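You operate a simulated robot arm through the tools that you are given. There is no shell and no other tool.

You are at the controls of a simulated robot arm. One attempt, no reset.

JOB
Put things in order on the work table. At the end: the white wiping block from the work table stands where the silver steel bracket stood; the silver steel bracket from the work table stands where the silver roller stood; the silver roller from the work table stands where the yellow brush stood; the yellow brush is in the silver medium bucket; whatever was shut is shut again. Leave all else as you found it, and nothing knocked over.

The check looks at the end state, three seconds after you hand in, the way a careful person would. Anything else that was tipped, shoved, dropped, spilled or broken makes it a failure.

ROBOT AND FRAMES
A 6-joint arm with a two-finger parallel gripper, fixed in place. Base frame: the origin is at the foot of the arm, x ahead of it, y to its left, z up; the work surface is at about z = 0. Lengths are in mm, angles in rad, forces in N, time in s.
With the tool pointing down near the work surface it reaches from about 140 to 580 mm from the base axis. Its first joint turns from -1.152 to 1.152 rad. Payload 2.1 kg.
The tool frame sits at the grasp point between the pads (the TCP): z along the fingers, y along the line on which they close. The tips reach 30 mm beyond it. Largest opening 94 mm; finger width 28, thickness 10; the body of the gripper, 50 by 96 mm, starts 55 mm behind the TCP.
Orientation is that of the tool frame in the base frame, as a unit quaternion [x, y, z, w]. With the fingers straight down and closing along the base's y, the tool's x points along the base's -x, its y along +y and its z along -z.

CONTROLS
- The arm moves only by the tool drive_tool. Its argument "motion" is a list of rows, each an object of numbers (a shift or turn left out is 0, a gripper value left out holds the last): "dx", "dy", "dz": the shift along the tool's x, y, z in units of 30 mm (1.0 is 30 mm); "wx", "wy", "wz": the turn, a rotation vector about the tool's x, y, z in units of 4 degrees (1.0 is 4 degrees); "hand": the closure, from 0 (fully open) to 1 (shut). In form: [{"dx": .., "dy": .., "dz": .., "wx": .., "wy": .., "wz": .., "hand": ..}, ...]. A call has 1 to 20 rows; each row shifts and turns the commanded pose from where the row before left it, along the tool's axes as they then stand. A call with a number of a shift or a turn outside -1 to 1 is refused whole. Each row takes 0.2 s and may step no farther than 50 mm and 0.15 rad from the row before; otherwise, or with a gripper value out of range, the whole call is refused. Where a pose cannot be reached the arm comes as near as it can. A force on the tool above 40 N (or 10 N above the force at the start of the call, whichever is more), or a blocked arm, ends the call early, and 0.2 s more pass. Each finger travels about 72 mm/s and halts on what it meets, pressing with about 41 N; the grip force reading is that of the motor and also rises with nothing between the fingers. The clock runs only during rows and for 0.2 s after the last one: add rows that do not move to give the fingers time. The reply holds the time, the measured pose of the TCP, the force on the tool along the base axes, the opening and the grip force, in the units named above and with some noise, with the torque about the TCP (base axes, N m) and any sound that the robot's microphone picked up, and new pictures: "show" is both (left out), scene, wrist or none.
- Cameras (640 x 400 px; columns grow to the right, rows downward): "scene" is fixed at [71.9, -388, 485.2]; the picture's right is [0.58, -0.82, 0.00], its down [-0.45, -0.32, -0.84] and it looks along [0.68, 0.48, -0.55] (base axes); focal length 214 px, centre (320, 200). "wrist" rides on the gripper at [76, 14, -103] in the tool frame; the picture's right is [-0.18, 0.98, 0.00], its down [-0.75, -0.14, -0.64] and it looks along [-0.63, -0.12, 0.77] (tool axes); focal length 243 px, centre (320, 200). There is no depth. A picture from a camera that has moved, and an enlarged one, comes with that camera's place and axes in the base frame and with its lens.
- zoom(camera, box): a new picture of the part [left, top, right, bottom] of that camera's present view, enlarged. No time passes.
- hand_in(): hands the job in; it is judged then, once.

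Nothing tells you positions but the pictures and the camera data. Unless the task says otherwise, let go and move clear before handing in.

The tools are called after "Request:" as a command line: name --argument value ..., lists and objects as JSON in quotes. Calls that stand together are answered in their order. drive_tool: Moves the arm, as the interface text tells. Its arguments: {"type":"object","properties":{"motion":{"type":"array"},"show":{"type":"string","enum":["both","scene","wrist","none"]}},"required":["motion"]} The other tools are called the same way: zoom (camera, box) takes an enlarged picture of a part of a camera's view; hand_in () hands the job in.

At the start:

```text
clock: 0.0
eef_pos: [289.1, 2.8, 418.9]
tool_rot: [-0.001, 1.0, 0.001, 0.001]
ft_force: [-0.1, 0.3, 0.0]
torque: [0.0, -0.01, -0.02]
width: 94.2
grip_force: 0.1
```

scene: 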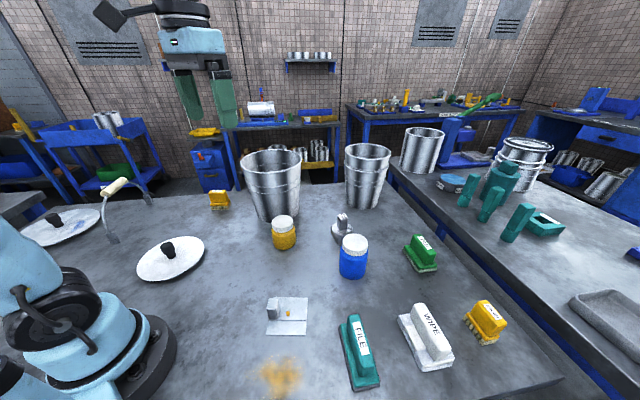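
wrist: 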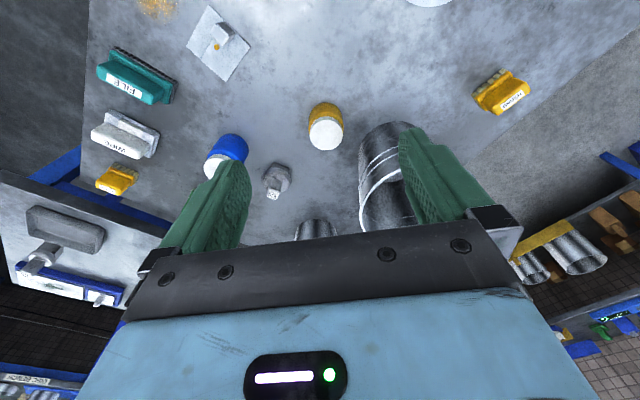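

I see a work table with buckets, jars, brushes/blocks, a bracket and possibly a roller. I'll zoom in to identify every object before moving.

Request:
zoom --camera "scene" --box '[240, 280, 400, 400]'

Request:
zoom --camera "scene" --box '[380, 220, 540, 380]'

Request:
zoom --camera "scene" --box '[180, 130, 400, 290]'

Request:
zoom --camera "scene" --box '[0, 160, 240, 310]'

Request:
zoom --camera "scene" --box '[380, 110, 600, 260]'

Request:
zoom --camera "wrist" --box '[80, 0, 360, 200]'

```text
3.33 times, centred on (320, 340) of scene
camera zoom: at [71.9, -388.0, 485.2], right [0.58, -0.82, 0.0], down [-0.45, -0.32, -0.84], along [0.68, 0.48, -0.55], focal length 715 px, centre (320, -267)
```

zoom: 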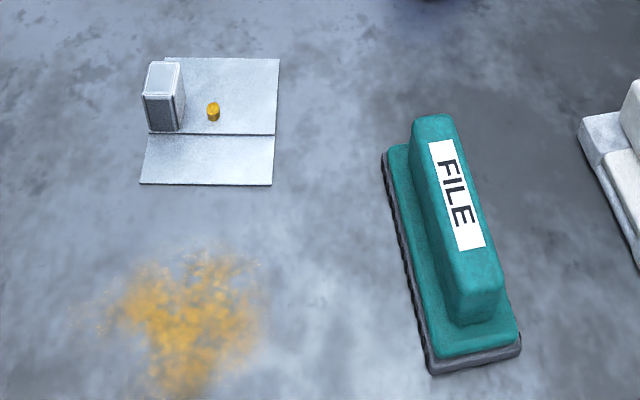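

```text
2.50 times, centred on (460, 300) of scene
camera zoom: at [71.9, -388.0, 485.2], right [0.58, -0.82, 0.0], down [-0.45, -0.32, -0.84], along [0.68, 0.48, -0.55], focal length 536 px, centre (-30, -50)
```

zoom: 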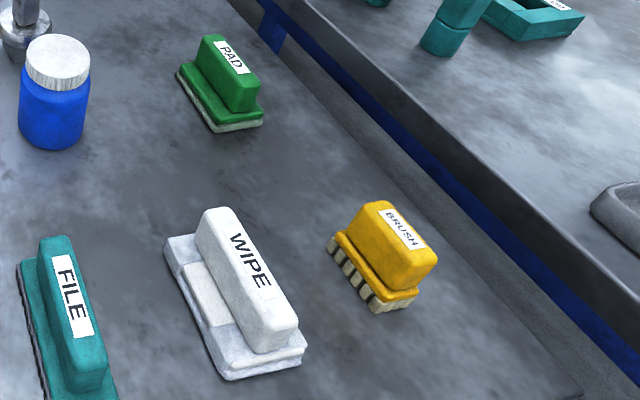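

```text
2.50 times, centred on (290, 210) of scene
camera zoom: at [71.9, -388.0, 485.2], right [0.58, -0.82, 0.0], down [-0.45, -0.32, -0.84], along [0.68, 0.48, -0.55], focal length 536 px, centre (395, 175)
```

zoom: 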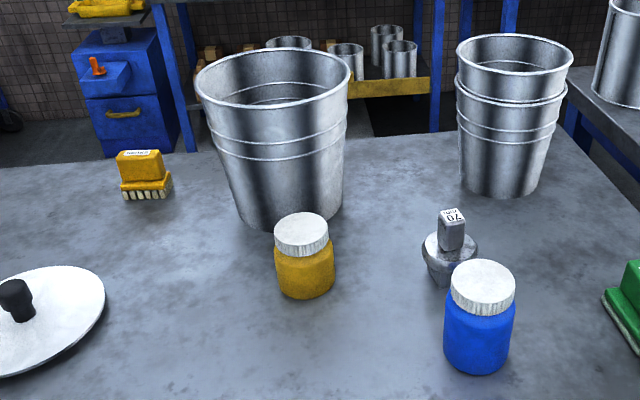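

```text
2.67 times, centred on (120, 235) of scene
camera zoom: at [71.9, -388.0, 485.2], right [0.58, -0.82, 0.0], down [-0.45, -0.32, -0.84], along [0.68, 0.48, -0.55], focal length 572 px, centre (853, 107)
```

zoom: 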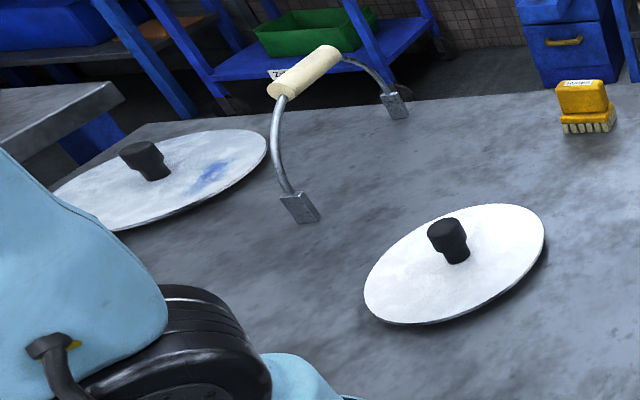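

```text
2.67 times, centred on (490, 185) of scene
camera zoom: at [71.9, -388.0, 485.2], right [0.58, -0.82, 0.0], down [-0.45, -0.32, -0.84], along [0.68, 0.48, -0.55], focal length 572 px, centre (-133, 240)
```

zoom: 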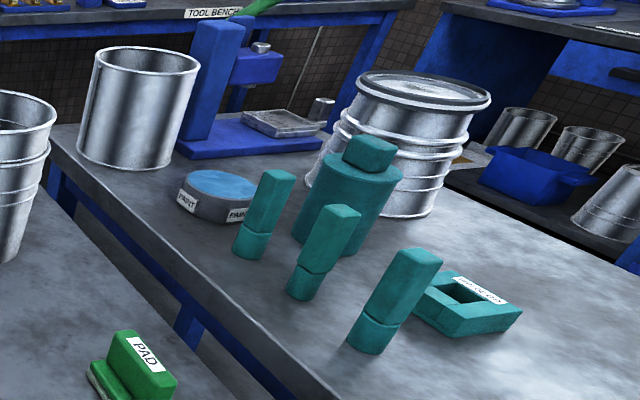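

```text
2.00 times, centred on (220, 100) of wrist
camera zoom: at [213.2, 17.8, 523.3], right [0.18, 0.98, 0.0], down [0.75, -0.14, 0.64], along [0.63, -0.12, -0.77], focal length 485 px, centre (520, 400)
```

zoom: 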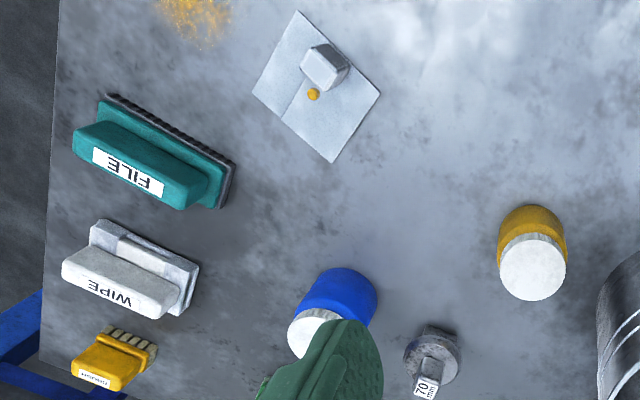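

I'll zoom closer to read labels and tell apart the two yellow items, the buckets and the silver items.

Request:
zoom --camera "scene" --box '[200, 180, 240, 215]'

Request:
zoom --camera "scene" --box '[455, 285, 525, 355]'

Request:
zoom --camera "scene" --box '[320, 200, 380, 260]'

Request:
zoom --camera "scene" --box '[335, 130, 405, 215]'

Request:
zoom --camera "scene" --box '[230, 135, 320, 225]'

Request:
zoom --camera "scene" --box '[390, 110, 480, 200]'

Request:
zoom --camera "scene" --box '[260, 285, 320, 345]'

Request:
zoom --camera "scene" --box '[90, 160, 180, 250]'

Request:
zoom --camera "wrist" --box '[440, 40, 580, 140]'

Request:
zoom --camera "wrist" --box '[240, 150, 440, 250]'

```text
11.43 times, centred on (220, 198) of scene
camera zoom: at [71.9, -388.0, 485.2], right [0.58, -0.82, 0.0], down [-0.45, -0.32, -0.84], along [0.68, 0.48, -0.55], focal length 2451 px, centre (1463, 229)
```

zoom: 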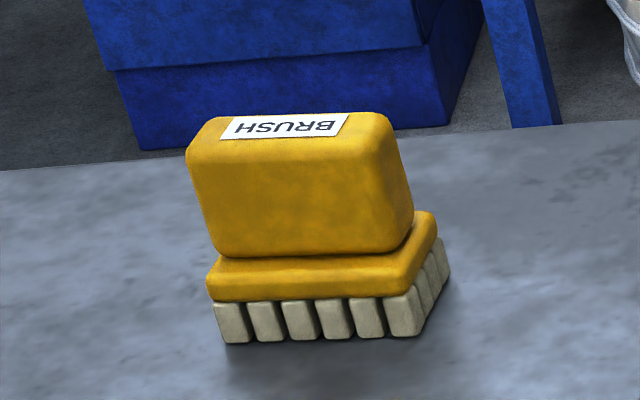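

```text
5.71 times, centred on (490, 320) of scene
camera zoom: at [71.9, -388.0, 485.2], right [0.58, -0.82, 0.0], down [-0.45, -0.32, -0.84], along [0.68, 0.48, -0.55], focal length 1226 px, centre (-651, -486)
```

zoom: 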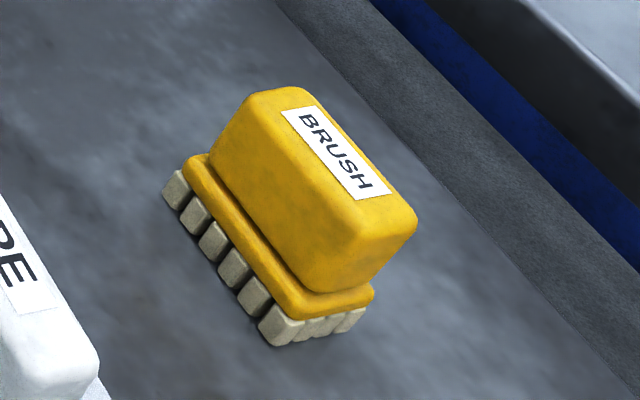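

```text
6.67 times, centred on (350, 230) of scene
camera zoom: at [71.9, -388.0, 485.2], right [0.58, -0.82, 0.0], down [-0.45, -0.32, -0.84], along [0.68, 0.48, -0.55], focal length 1430 px, centre (120, 0)
```

zoom: 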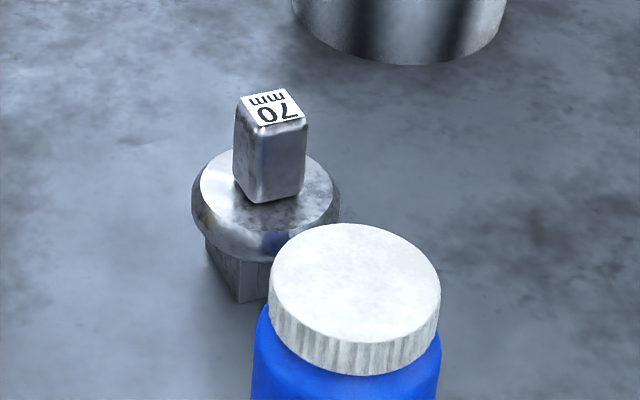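

```text
4.71 times, centred on (370, 172) of scene
camera zoom: at [71.9, -388.0, 485.2], right [0.58, -0.82, 0.0], down [-0.45, -0.32, -0.84], along [0.68, 0.48, -0.55], focal length 1009 px, centre (85, 329)
```

zoom: 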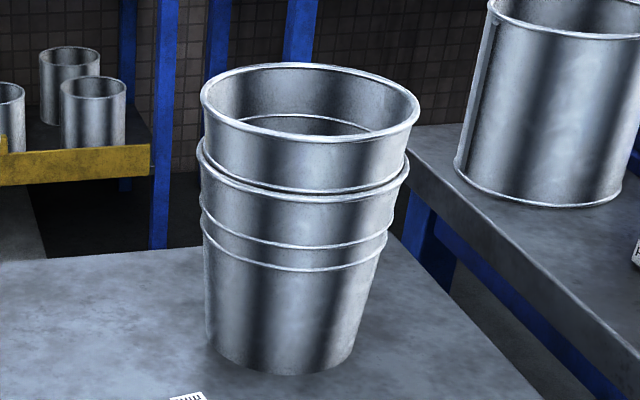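

```text
4.44 times, centred on (275, 180) of scene
camera zoom: at [71.9, -388.0, 485.2], right [0.58, -0.82, 0.0], down [-0.45, -0.32, -0.84], along [0.68, 0.48, -0.55], focal length 953 px, centre (520, 289)
```

zoom: 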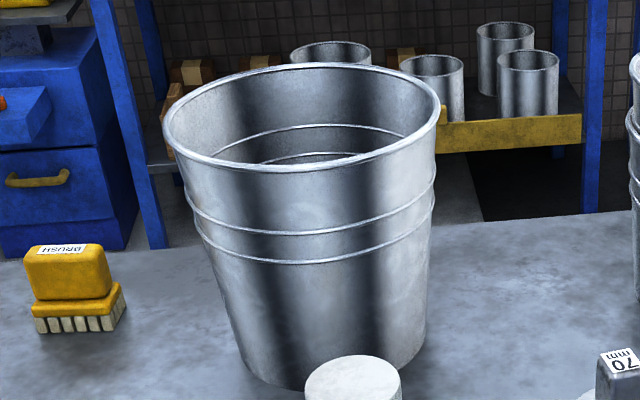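

```text
4.44 times, centred on (435, 155) of scene
camera zoom: at [71.9, -388.0, 485.2], right [0.58, -0.82, 0.0], down [-0.45, -0.32, -0.84], along [0.68, 0.48, -0.55], focal length 953 px, centre (-191, 400)
```

zoom: 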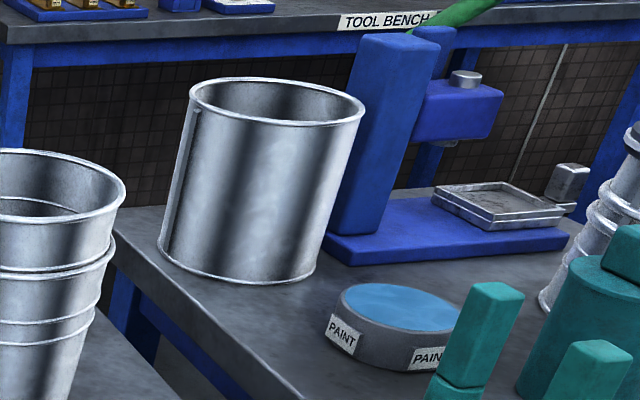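

```text
6.67 times, centred on (290, 315) of scene
camera zoom: at [71.9, -388.0, 485.2], right [0.58, -0.82, 0.0], down [-0.45, -0.32, -0.84], along [0.68, 0.48, -0.55], focal length 1430 px, centre (520, -567)
```

zoom: 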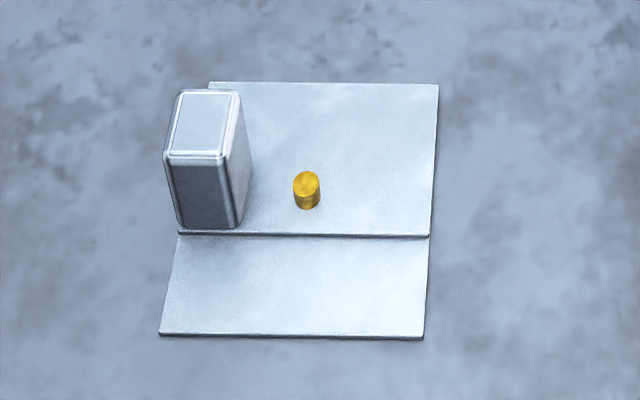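

```text
4.44 times, centred on (135, 205) of scene
camera zoom: at [71.9, -388.0, 485.2], right [0.58, -0.82, 0.0], down [-0.45, -0.32, -0.84], along [0.68, 0.48, -0.55], focal length 953 px, centre (1142, 178)
```

zoom: 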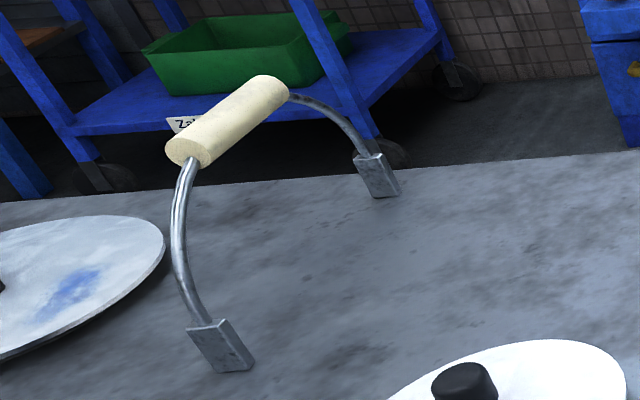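

```text
4.00 times, centred on (510, 90) of wrist
camera zoom: at [213.2, 17.8, 523.3], right [0.18, 0.98, 0.0], down [0.75, -0.14, 0.64], along [0.63, -0.12, -0.77], focal length 970 px, centre (-440, 640)
```

zoom: 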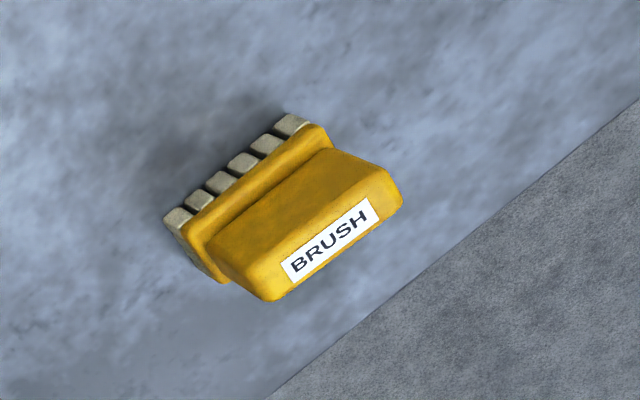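

```text
3.20 times, centred on (340, 200) of wrist
camera zoom: at [213.2, 17.8, 523.3], right [0.18, 0.98, 0.0], down [0.75, -0.14, 0.64], along [0.63, -0.12, -0.77], focal length 776 px, centre (256, 200)
```

zoom: 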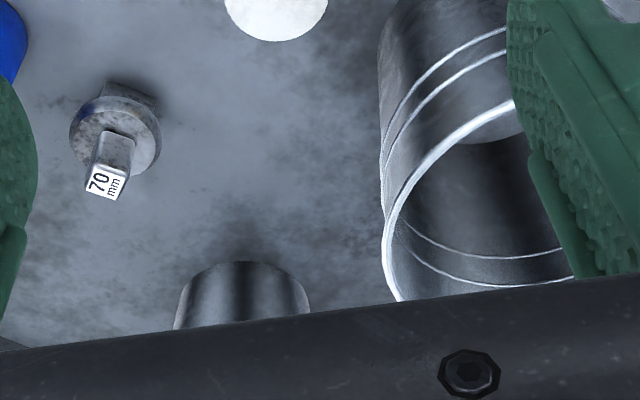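

The two yellow brushes look identical, so I need to settle which one is meant, as well as which item is the roller. I'm looking at the rest of the room for other candidates and labels.

Request:
zoom --camera "wrist" --box '[0, 170, 160, 310]'

Request:
zoom --camera "wrist" --box '[500, 140, 640, 340]'

Request:
zoom --camera "scene" --box '[340, 70, 520, 140]'

Request:
zoom --camera "scene" --box '[500, 60, 640, 220]'

Request:
zoom --camera "scene" --box '[190, 40, 350, 190]'

Request:
zoom --camera "scene" --box '[480, 200, 640, 400]'

Request:
zoom --camera "scene" --box '[0, 90, 190, 210]'

Request:
zoom --camera "wrist" --box '[255, 140, 305, 210]'

Request:
zoom --camera "wrist" --box '[180, 0, 260, 90]'

```text
2.86 times, centred on (80, 240) of wrist
camera zoom: at [213.2, 17.8, 523.3], right [0.18, 0.98, 0.0], down [0.75, -0.14, 0.64], along [0.63, -0.12, -0.77], focal length 693 px, centre (1006, 86)
```

zoom: 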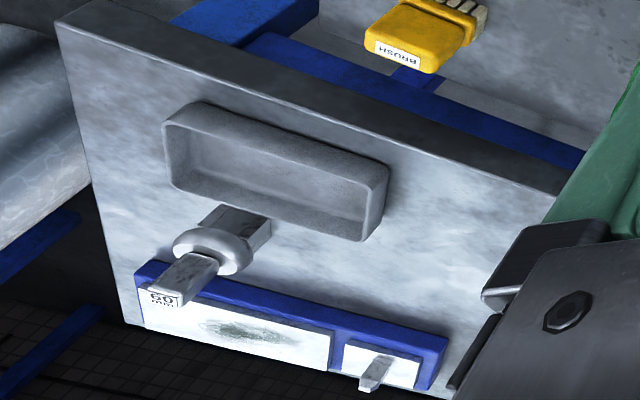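

```text
2.00 times, centred on (570, 240) of wrist
camera zoom: at [213.2, 17.8, 523.3], right [0.18, 0.98, 0.0], down [0.75, -0.14, 0.64], along [0.63, -0.12, -0.77], focal length 485 px, centre (-180, 120)
```

zoom: 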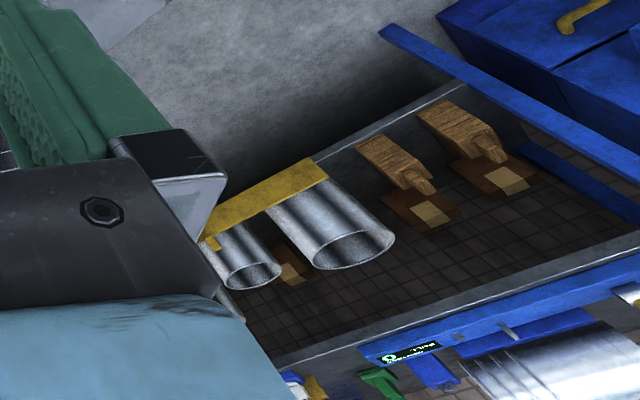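

```text
3.56 times, centred on (430, 105) of scene
camera zoom: at [71.9, -388.0, 485.2], right [0.58, -0.82, 0.0], down [-0.45, -0.32, -0.84], along [0.68, 0.48, -0.55], focal length 763 px, centre (-71, 538)
```

zoom: 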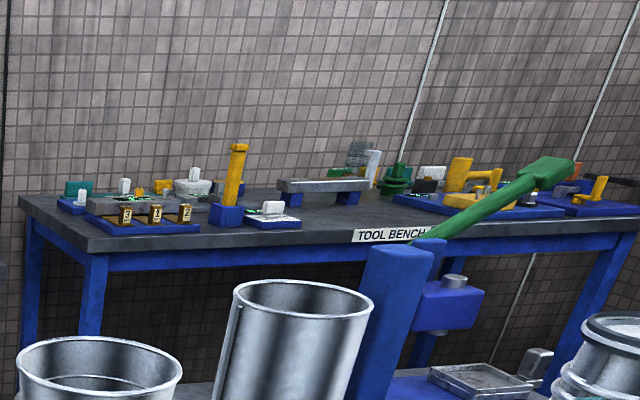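

```text
2.50 times, centred on (570, 140) of scene
camera zoom: at [71.9, -388.0, 485.2], right [0.58, -0.82, 0.0], down [-0.45, -0.32, -0.84], along [0.68, 0.48, -0.55], focal length 536 px, centre (-305, 350)
```

zoom: 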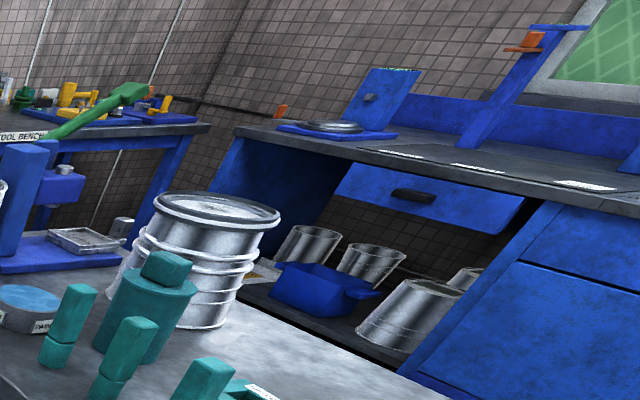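

```text
2.67 times, centred on (270, 115) of scene
camera zoom: at [71.9, -388.0, 485.2], right [0.58, -0.82, 0.0], down [-0.45, -0.32, -0.84], along [0.68, 0.48, -0.55], focal length 572 px, centre (453, 427)
```

zoom: 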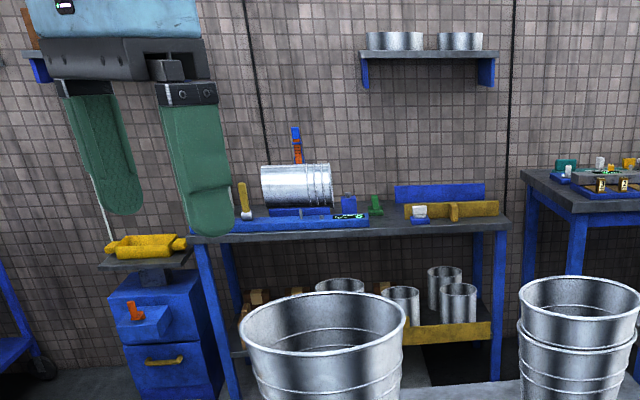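

```text
2.00 times, centred on (560, 300) of scene
camera zoom: at [71.9, -388.0, 485.2], right [0.58, -0.82, 0.0], down [-0.45, -0.32, -0.84], along [0.68, 0.48, -0.55], focal length 429 px, centre (-160, 0)
```

zoom: 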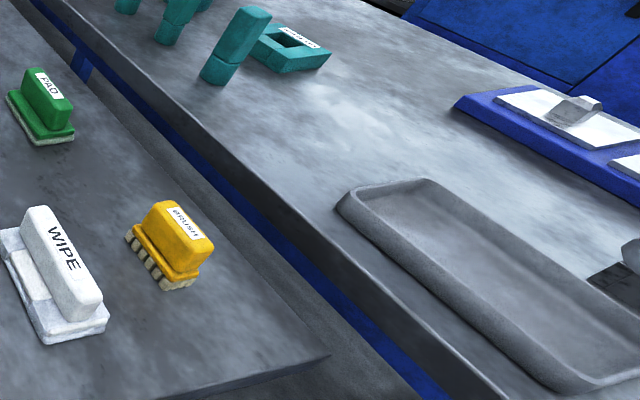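

```text
3.33 times, centred on (95, 150) of scene
camera zoom: at [71.9, -388.0, 485.2], right [0.58, -0.82, 0.0], down [-0.45, -0.32, -0.84], along [0.68, 0.48, -0.55], focal length 715 px, centre (1070, 367)
```

zoom: 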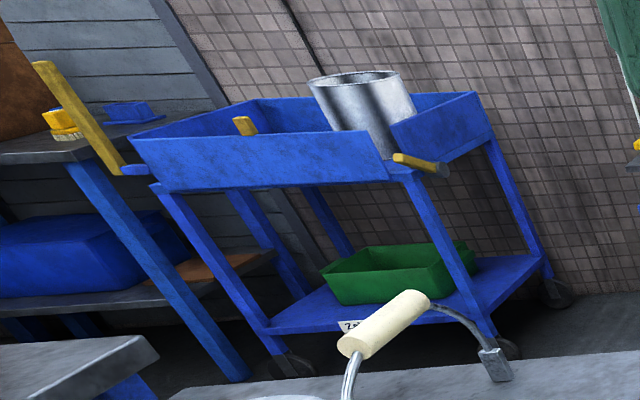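

```text
5.71 times, centred on (280, 175) of wrist
camera zoom: at [213.2, 17.8, 523.3], right [0.18, 0.98, 0.0], down [0.75, -0.14, 0.64], along [0.63, -0.12, -0.77], focal length 1386 px, centre (549, 343)
```

zoom: 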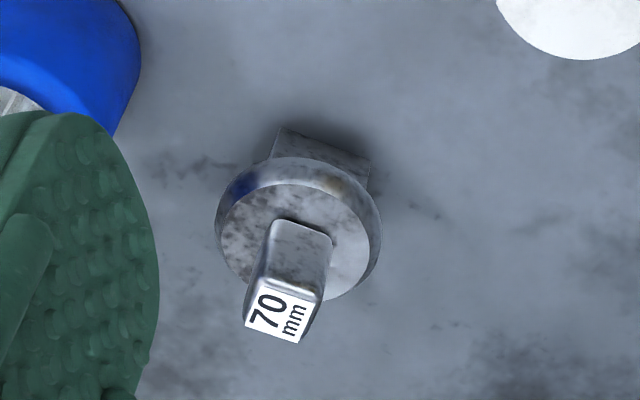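

```text
4.44 times, centred on (220, 45) of wrist
camera zoom: at [213.2, 17.8, 523.3], right [0.18, 0.98, 0.0], down [0.75, -0.14, 0.64], along [0.63, -0.12, -0.77], focal length 1078 px, centre (764, 889)
```

zoom: 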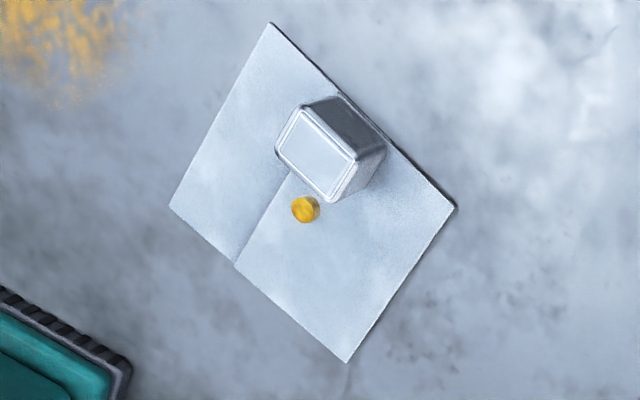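

The 60 mm roller on the second bench confirms that the "silver roller" is the 70 mm piece on the work table. I'll move the arm high and left to look into the big bucket and at the left-hand brush.

Request:
drive_tool --motion '[{"dx": 1, "dy": 1}, {"dx": 1, "dy": 1}, {"dx": 1, "dy": 1}, {"dx": 0.5, "dy": 1}, {"dz": -1}, {"dz": -1}, {}]' --show "both"

```text
clock: 1.6
eef_pos: [183.1, 123.9, 477.4]
tool_rot: [0.0, 1.0, 0.0, 0.0]
ft_force: [-0.3, -0.5, 0.8]
torque: [0.02, 0.05, 0.02]
width: 94.0
grip_force: 0.2
camera wrist: at [106.4, 137.6, 580.9], right [0.18, 0.98, 0.0], down [0.75, -0.14, 0.64], along [0.63, -0.12, -0.77], focal length 243 px, centre (320, 200)
```

scene: 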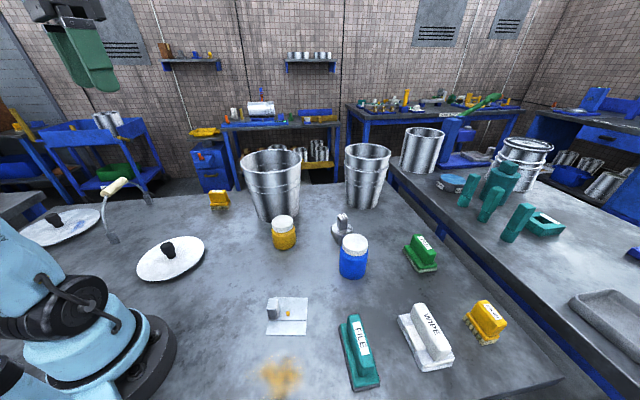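
wrist: 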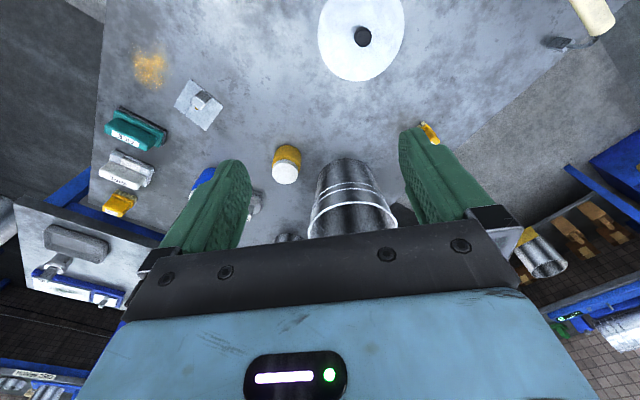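

Next I'll move forward above the front of the big bucket to look inside it and get a look at the nested bucket behind.

Request:
drive_tool --motion '[{"dx": -1, "dz": 0.3}, {"dx": -1, "dz": 0.3}, {"dx": -1, "dz": 0.3}, {"dx": -1, "dz": 0.3}, {"dx": -1}, {"dx": -0.5}, {}]' --show "wrist"

```text
clock: 3.2
eef_pos: [344.0, 123.8, 437.2]
tool_rot: [-0.001, 1.0, 0.0, 0.001]
ft_force: [0.3, 0.3, 0.2]
torque: [-0.02, 0.04, 0.0]
width: 94.1
grip_force: 0.0
out of reach, approached as far as the arm can: row 6
camera wrist: at [268.9, 138.1, 541.1], right [0.18, 0.98, 0.0], down [0.75, -0.14, 0.64], along [0.63, -0.12, -0.77], focal length 243 px, centre (320, 200)
```

wrist: 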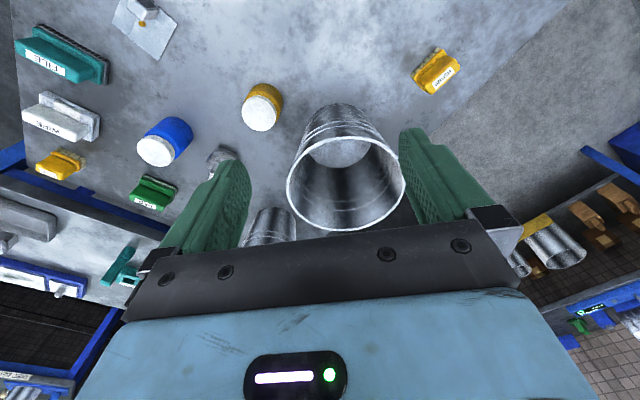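

The big bucket (about 200 mm across, rim near z≈200, at roughly (521,130)) is empty and reachable. The left brush, the roller, the bracket and the wiping block also lie inside the reach. The other brush, the pad and the nested small buckets lie outside it. I'll zoom in to measure the left brush.

Request:
zoom --camera "wrist" --box '[400, 35, 480, 105]'

Request:
zoom --camera "wrist" --box '[260, 90, 430, 240]'

Request:
zoom --camera "wrist" --box '[0, 10, 200, 210]'

```text
5.71 times, centred on (440, 70) of wrist
camera zoom: at [268.9, 138.1, 541.1], right [0.18, 0.98, 0.0], down [0.75, -0.14, 0.64], along [0.63, -0.12, -0.77], focal length 1386 px, centre (-366, 943)
```

zoom: 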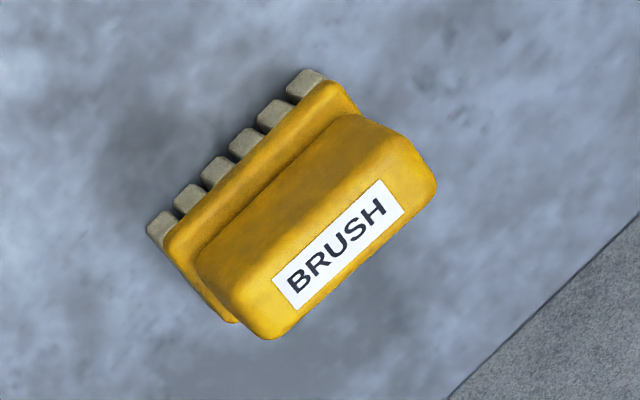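

```text
2.67 times, centred on (345, 165) of wrist
camera zoom: at [268.9, 138.1, 541.1], right [0.18, 0.98, 0.0], down [0.75, -0.14, 0.64], along [0.63, -0.12, -0.77], focal length 647 px, centre (253, 293)
```

zoom: 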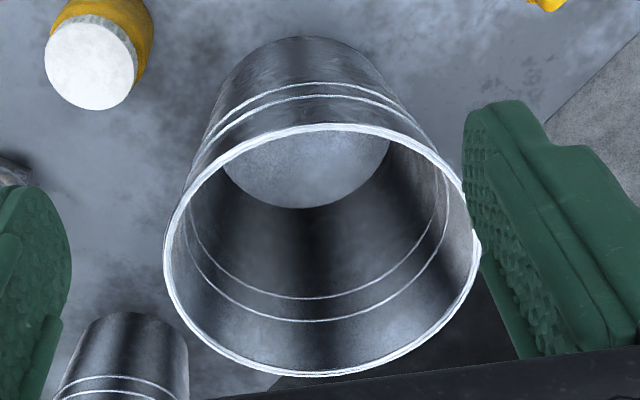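

```text
2.00 times, centred on (100, 110) of wrist
camera zoom: at [268.9, 138.1, 541.1], right [0.18, 0.98, 0.0], down [0.75, -0.14, 0.64], along [0.63, -0.12, -0.77], focal length 485 px, centre (760, 380)
```

zoom: 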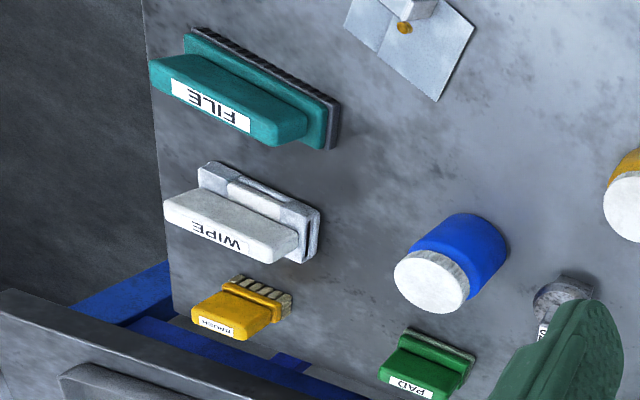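

The left brush is about 62×35 mm and 75 mm tall, centred near (412,329), with its narrow axis pointing along roughly 39°. I'll go there at a safe height and turn the gripper to close across the narrow side.

Request:
drive_tool --motion '[{"dx": 0.386, "dy": 0.694, "dz": 0.914}, {"dx": 0.386, "dy": 0.694, "dz": 0.914}, {"dx": 0.386, "dy": 0.694, "dz": 0.914}, {"dx": 0.386, "dy": 0.694, "dz": 0.914}, {"dx": 0.386, "dy": 0.694, "dz": 0.914}, {"dx": -0.84, "dy": 0.674, "dz": 0.8}, {"dx": -0.84, "dy": 0.674, "dz": 0.8}, {"dx": -0.84, "dy": 0.674, "dz": 0.8}, {"dx": -0.84, "dy": 0.674, "dz": 0.8}, {"dx": -0.84, "dy": 0.674, "dz": 0.8}, {}]' --show "both"

```text
clock: 5.6
eef_pos: [415.8, 325.9, 181.7]
tool_rot: [0.0, 1.0, 0.001, 0.001]
ft_force: [0.2, 0.1, 0.4]
torque: [0.01, 0.01, -0.01]
width: 93.8
grip_force: 0.1
camera wrist: at [340.3, 340.3, 285.0], right [0.18, 0.98, 0.0], down [0.75, -0.14, 0.64], along [0.63, -0.12, -0.77], focal length 243 px, centre (320, 200)
```

scene: 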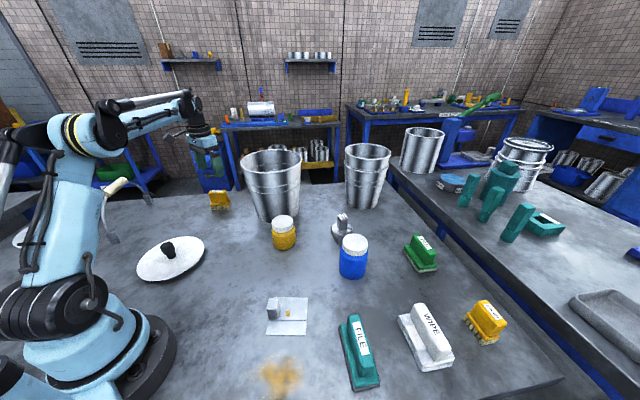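
wrist: 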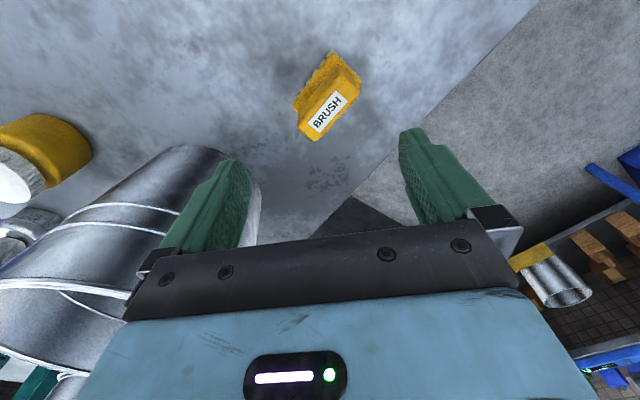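

The gripper is above the left brush. I'll zoom in to refine its position.

Request:
zoom --camera "wrist" --box '[280, 40, 380, 150]'

Request:
zoom --camera "scene" --box '[170, 130, 270, 220]'

```text
3.64 times, centred on (330, 95) of wrist
camera zoom: at [340.3, 340.3, 285.0], right [0.18, 0.98, 0.0], down [0.75, -0.14, 0.64], along [0.63, -0.12, -0.77], focal length 882 px, centre (284, 582)
```

zoom: 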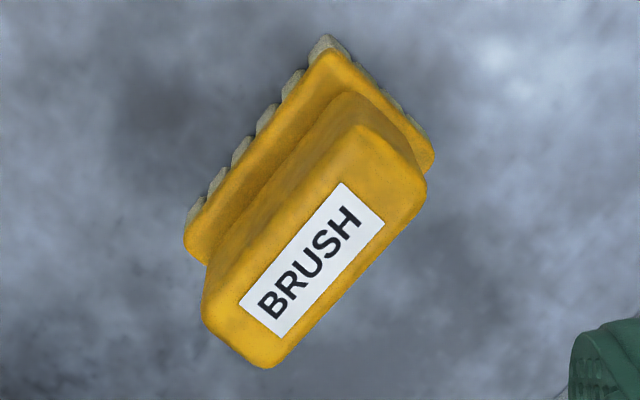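

```text
4.44 times, centred on (220, 175) of scene
camera zoom: at [71.9, -388.0, 485.2], right [0.58, -0.82, 0.0], down [-0.45, -0.32, -0.84], along [0.68, 0.48, -0.55], focal length 953 px, centre (764, 311)
```

zoom: 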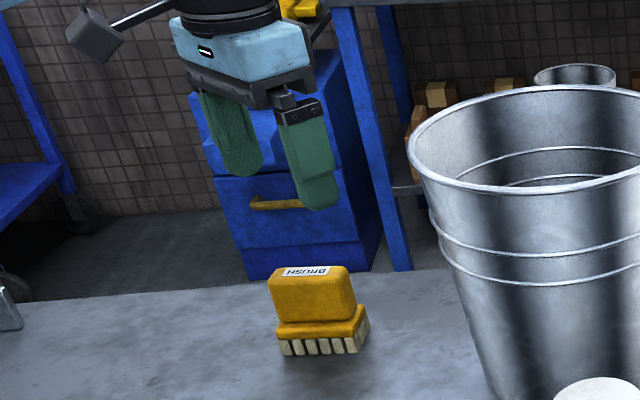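

The brush centre refines to about (413.5, 331.5) with the narrow axis at about 38°. I'll centre over it, rotate, and then check again.

Request:
drive_tool --motion '[{"dx": 0.077, "dy": 0.187}, {"wz": 0.996}, {"wz": 0.996}, {"wz": 0.996}, {"wz": 0.996}, {"wz": 0.996}, {"wz": 0.996}, {"wz": 0.996}, {"wz": 0.996}, {"wz": 0.996}, {"wz": 0.996}, {"wz": 0.996}, {"wz": 0.996}, {"wz": 0.996}, {}]' --show "both"

```text
clock: 8.8
eef_pos: [411.8, 332.5, 182.9]
tool_rot: [0.436, 0.9, 0.0, 0.0]
ft_force: [-0.5, 0.3, 0.2]
torque: [0.01, 0.02, -0.03]
width: 94.0
grip_force: 0.0
camera wrist: at [376.2, 401.7, 286.0], right [0.89, 0.46, 0.0], down [0.35, -0.68, 0.64], along [0.3, -0.57, -0.77], focal length 243 px, centre (320, 200)
```

scene: 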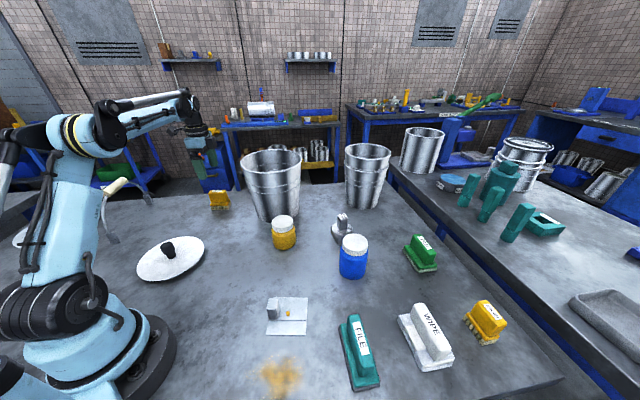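
wrist: 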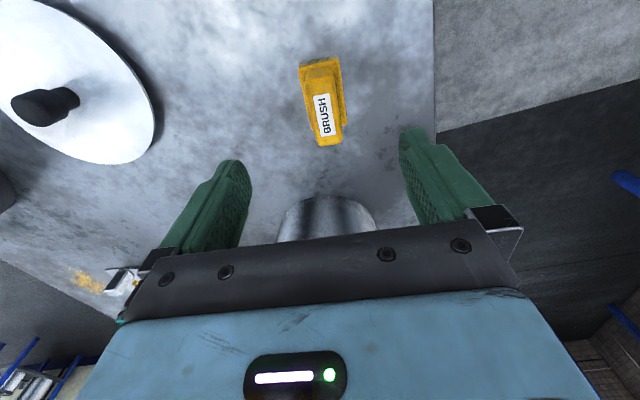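

The fingers are aligned across the handle. I'll descend to grip height and close.

Request:
drive_tool --motion '[{"dz": 1}, {"dz": 1}, {"dz": 1}, {"dz": 0.5}, {"dz": 0.45}, {}]' --show "both"

```text
clock: 10.2
eef_pos: [410.4, 333.2, 64.4]
tool_rot: [0.437, 0.9, 0.001, 0.0]
ft_force: [0.1, 0.2, 0.0]
torque: [-0.01, 0.01, -0.02]
width: 94.0
grip_force: 0.0
camera wrist: at [374.6, 402.5, 168.1], right [0.89, 0.46, 0.0], down [0.36, -0.68, 0.64], along [0.3, -0.57, -0.77], focal length 243 px, centre (320, 200)
```

scene: 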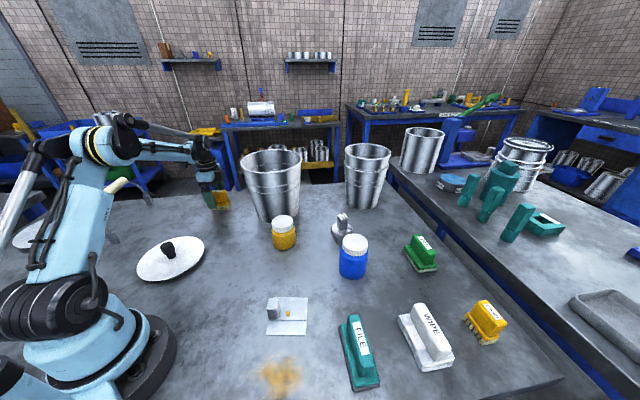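
wrist: 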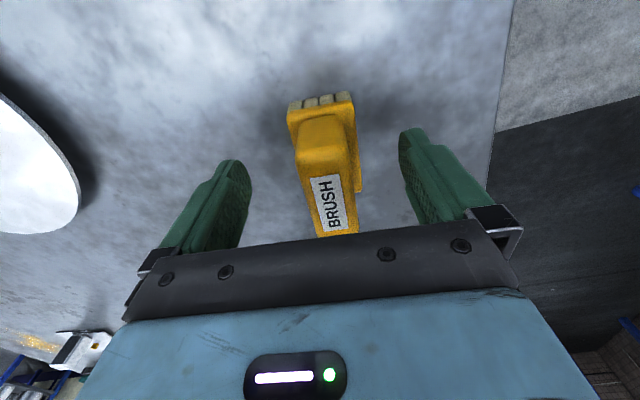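

The handle sits between the fingers. I'll close the gripper.

Request:
drive_tool --motion '[{"hand": 1}, {"hand": 1}, {"hand": 1}, {"hand": 1}, {"hand": 1}]' --show "wrist"

```text
clock: 11.4
eef_pos: [410.0, 334.9, 64.7]
tool_rot: [0.436, 0.9, 0.001, 0.001]
ft_force: [0.5, 0.3, 0.5]
torque: [-0.03, 0.0, 0.01]
width: 29.5
grip_force: 41.3
camera wrist: at [374.6, 402.5, 168.3], right [0.89, 0.46, 0.0], down [0.36, -0.68, 0.64], along [0.3, -0.57, -0.77], focal length 243 px, centre (320, 200)
```

wrist: 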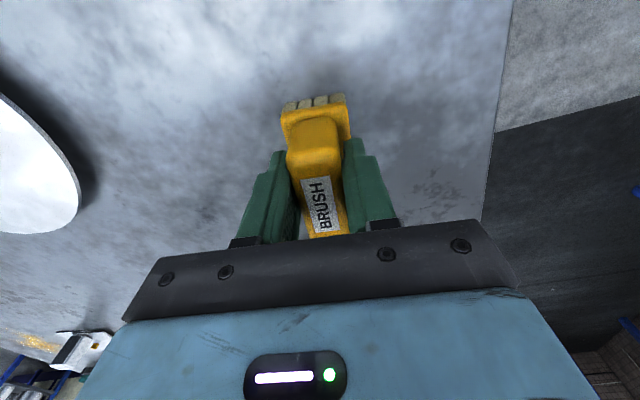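

The brush is gripped (opening 29.5 mm, 41 N). I'll lift it, pull back, and swing toward the bucket well above the rim.

Request:
drive_tool --motion '[{"dz": -0.5}, {"dz": -0.85}, {"dz": -1}, {"dz": -1}, {"dx": -0.052, "dy": -0.666, "dz": -0.834}, {"dx": -0.052, "dy": -0.666, "dz": -0.834}, {"dx": -0.052, "dy": -0.666, "dz": -0.834}, {"dx": -0.052, "dy": -0.666, "dz": -0.834}, {"dx": -0.052, "dy": -0.666, "dz": -0.834}, {"dx": -0.961, "dy": -0.2}, {"dx": -0.961, "dy": -0.2}, {"dx": -0.961, "dy": -0.2}, {"dx": -0.961, "dy": -0.2}, {"dx": -0.961, "dy": -0.2}, {"dx": -0.961, "dy": -0.2}, {}]' --show "both"

```text
clock: 14.8
eef_pos: [416.4, 106.0, 288.5]
tool_rot: [0.435, 0.9, 0.002, 0.001]
ft_force: [-1.1, -0.1, -0.4]
torque: [0.02, 0.02, 0.03]
width: 29.8
grip_force: 41.4
camera wrist: at [380.9, 175.6, 392.5], right [0.89, 0.47, 0.0], down [0.36, -0.68, 0.64], along [0.3, -0.57, -0.77], focal length 243 px, centre (320, 200)
```

scene: 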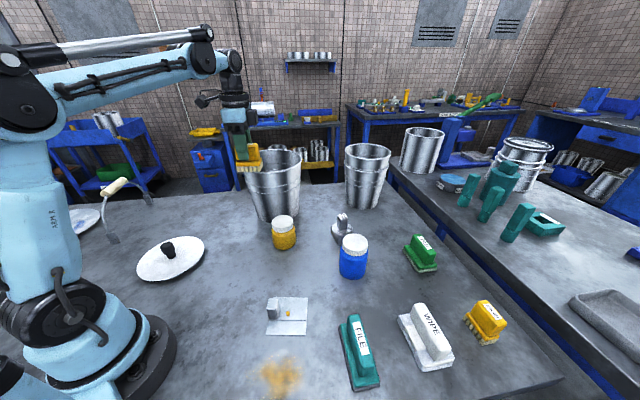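
wrist: 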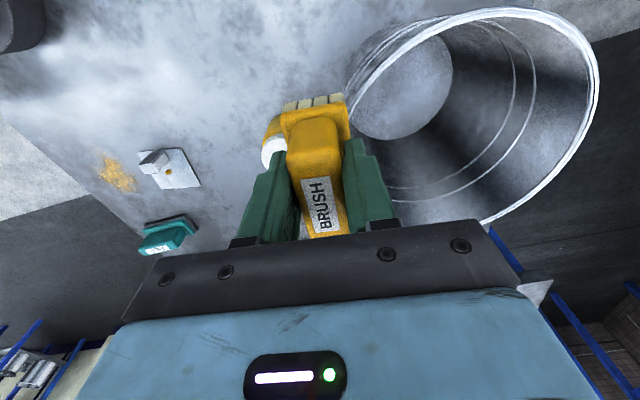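

The bucket's rim centre looks like about (537,140), slightly farther than I first thought. I'll turn the brush so its narrow side is radial, then move outward over the bucket.

Request:
drive_tool --motion '[{"wz": 0.98}, {"wz": 0.98}, {"wz": 0.98}, {"wz": 0.98}, {"wz": 0.98}, {"wz": 0.98}, {"dy": 0.7, "dz": 0.05}, {"dy": 0.7, "dz": 0.1}, {"dy": 0.6, "dz": 0.1}, {}]' --show "both"

```text
clock: 17.0
eef_pos: [475.1, 121.8, 281.5]
tool_rot: [0.61, 0.792, 0.001, 0.0]
ft_force: [-0.6, -0.1, -0.2]
torque: [0.04, -0.01, -0.01]
width: 29.8
grip_force: 41.3
camera wrist: at [469.8, 199.5, 386.3], right [1.0, 0.07, 0.0], down [0.05, -0.77, 0.64], along [0.05, -0.64, -0.77], focal length 243 px, centre (320, 200)
```

scene: 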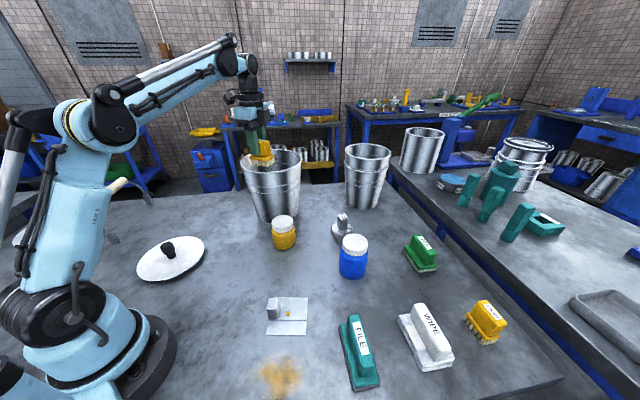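
wrist: 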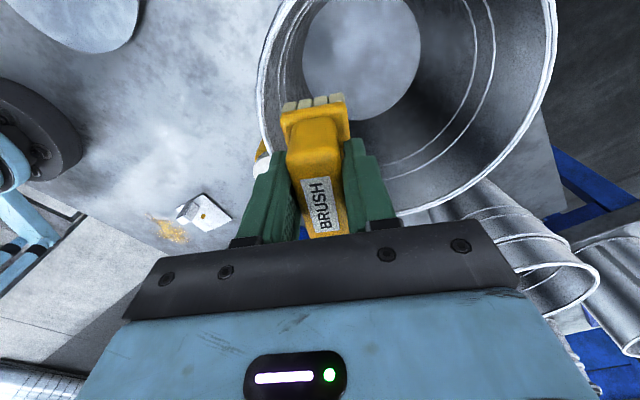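

The brush is over the bucket opening. I'll lower it inside while easing outward toward the middle.

Request:
drive_tool --motion '[{"dy": 0.267, "dz": 0.883}, {"dy": 0.333, "dz": 0.9}, {"dy": 0.333, "dz": 0.933}, {"dy": 0.233, "dz": 0.933}, {"dy": 0.1, "dz": 0.9}, {"dy": 0.067, "dz": 0.767}, {}]' --show "both"

```text
clock: 18.6
eef_pos: [513.5, 131.9, 122.2]
tool_rot: [0.61, 0.792, 0.001, -0.001]
ft_force: [0.1, -0.7, -1.3]
torque: [0.0, 0.0, 0.01]
width: 29.7
grip_force: 41.1
camera wrist: at [508.2, 208.9, 225.8], right [1.0, 0.07, 0.0], down [0.06, -0.77, 0.64], along [0.05, -0.64, -0.77], focal length 243 px, centre (320, 200)
```

scene: 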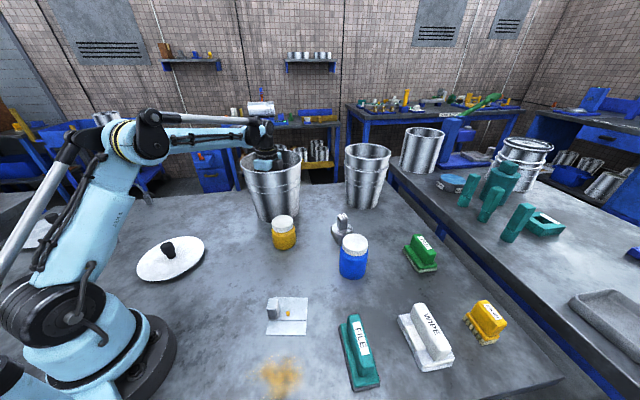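
wrist: 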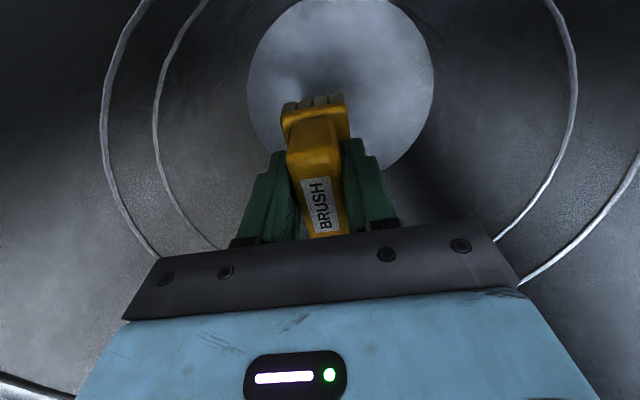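

The brush is well inside the bucket. I'll lower a bit more so the drop is small, then open the fingers moderately.

Request:
drive_tool --motion '[{"dz": 0.4}, {"dz": 0.3}, {}, {"hand": 0.4}, {"hand": 0.4}, {"hand": 0.4}, {}]' --show "both"

```text
clock: 20.2
eef_pos: [511.6, 130.9, 100.8]
tool_rot: [0.61, 0.792, 0.002, -0.001]
ft_force: [0.0, -2.2, 1.3]
torque: [0.38, 0.07, 0.0]
width: 56.2
grip_force: 0.0
camera wrist: at [507.2, 208.7, 204.5], right [1.0, 0.07, 0.0], down [0.05, -0.77, 0.64], along [0.05, -0.64, -0.77], focal length 243 px, centre (320, 200)
```

scene: 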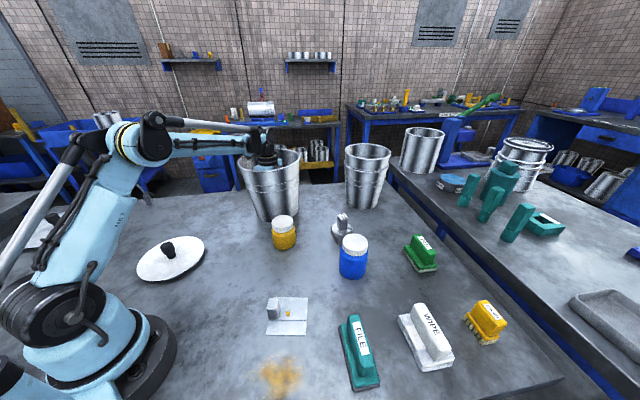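
wrist: 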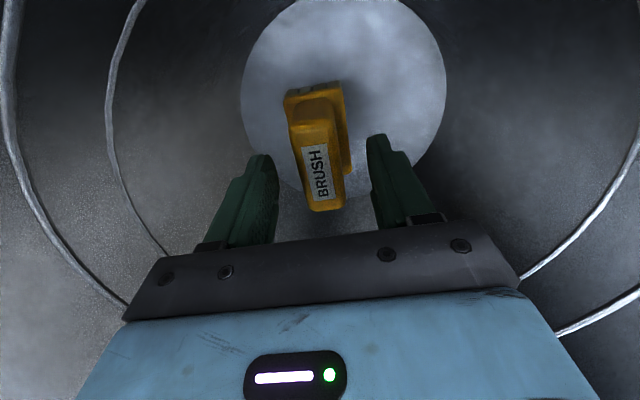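

The brush has been released and stands upright on the bucket floor. I notice a small contact force, so I'll check the bucket before retreating.

Request:
zoom --camera "scene" --box '[230, 135, 320, 225]'

Request:
zoom --camera "scene" --box '[225, 115, 310, 200]'

```text
4.44 times, centred on (275, 180) of scene
camera zoom: at [71.9, -388.1, 485.2], right [0.58, -0.82, 0.0], down [-0.45, -0.32, -0.84], along [0.68, 0.48, -0.55], focal length 953 px, centre (520, 289)
```

zoom: 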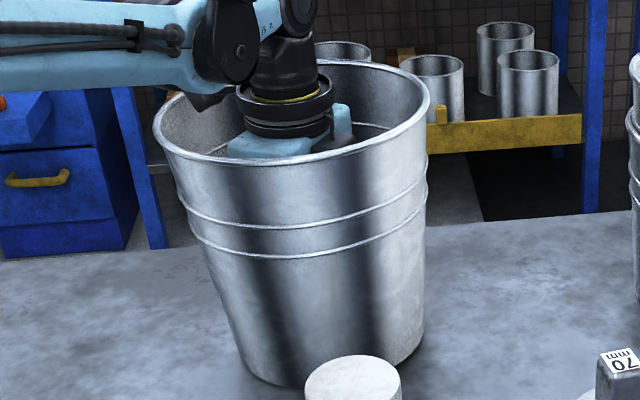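

```text
4.71 times, centred on (268, 158) of scene
camera zoom: at [71.9, -388.1, 485.2], right [0.58, -0.82, 0.0], down [-0.45, -0.32, -0.84], along [0.68, 0.48, -0.55], focal length 1009 px, centre (567, 400)
```

zoom: 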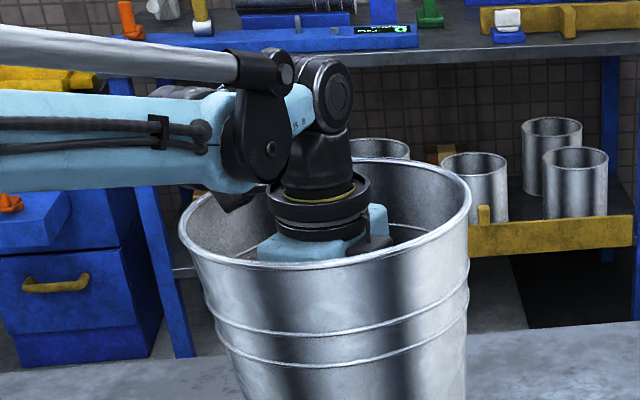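

The forearm's underside is resting on the near rim and tilting the bucket slightly. I'll lift straight up gently right away so it settles back.

Request:
drive_tool --motion '[{"dz": -0.2}, {"dz": -0.3}, {"dz": -0.4}, {"dz": -0.4, "dy": -0.02}, {"dz": -0.4, "dy": -0.05}, {}]' --show "both"

Request:
zoom --camera "scene" --box '[230, 135, 320, 225]'

```text
clock: 21.6
eef_pos: [511.1, 132.6, 151.0]
tool_rot: [0.61, 0.792, 0.002, 0.0]
ft_force: [0.1, 0.0, -0.6]
torque: [-0.01, -0.01, -0.02]
width: 56.3
grip_force: 0.0
camera wrist: at [505.4, 210.9, 255.2], right [1.0, 0.07, 0.0], down [0.06, -0.77, 0.64], along [0.05, -0.64, -0.77], focal length 243 px, centre (320, 200)
```

scene: 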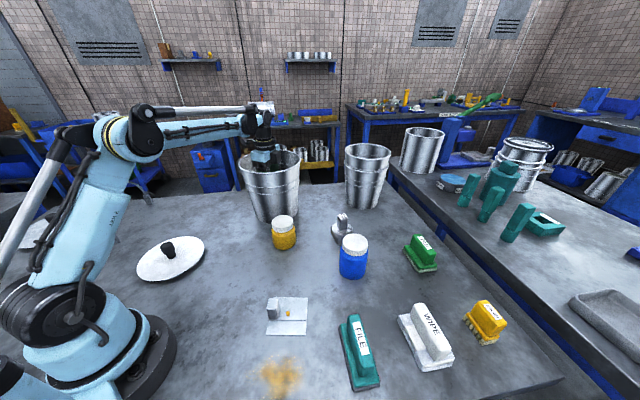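
wrist: 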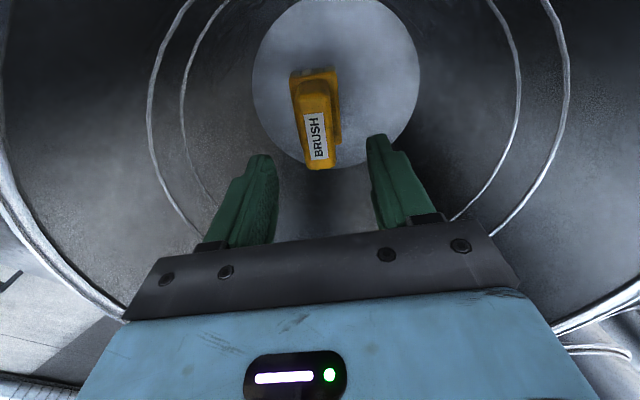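

```text
4.44 times, centred on (275, 180) of scene
camera zoom: at [71.9, -388.0, 485.2], right [0.58, -0.82, 0.0], down [-0.45, -0.32, -0.84], along [0.68, 0.48, -0.55], focal length 953 px, centre (520, 289)
```

zoom: 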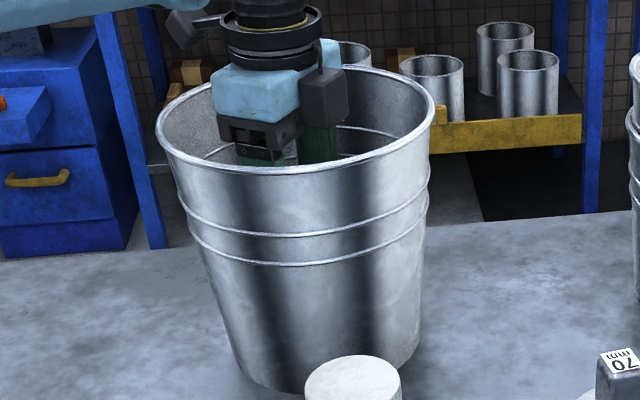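

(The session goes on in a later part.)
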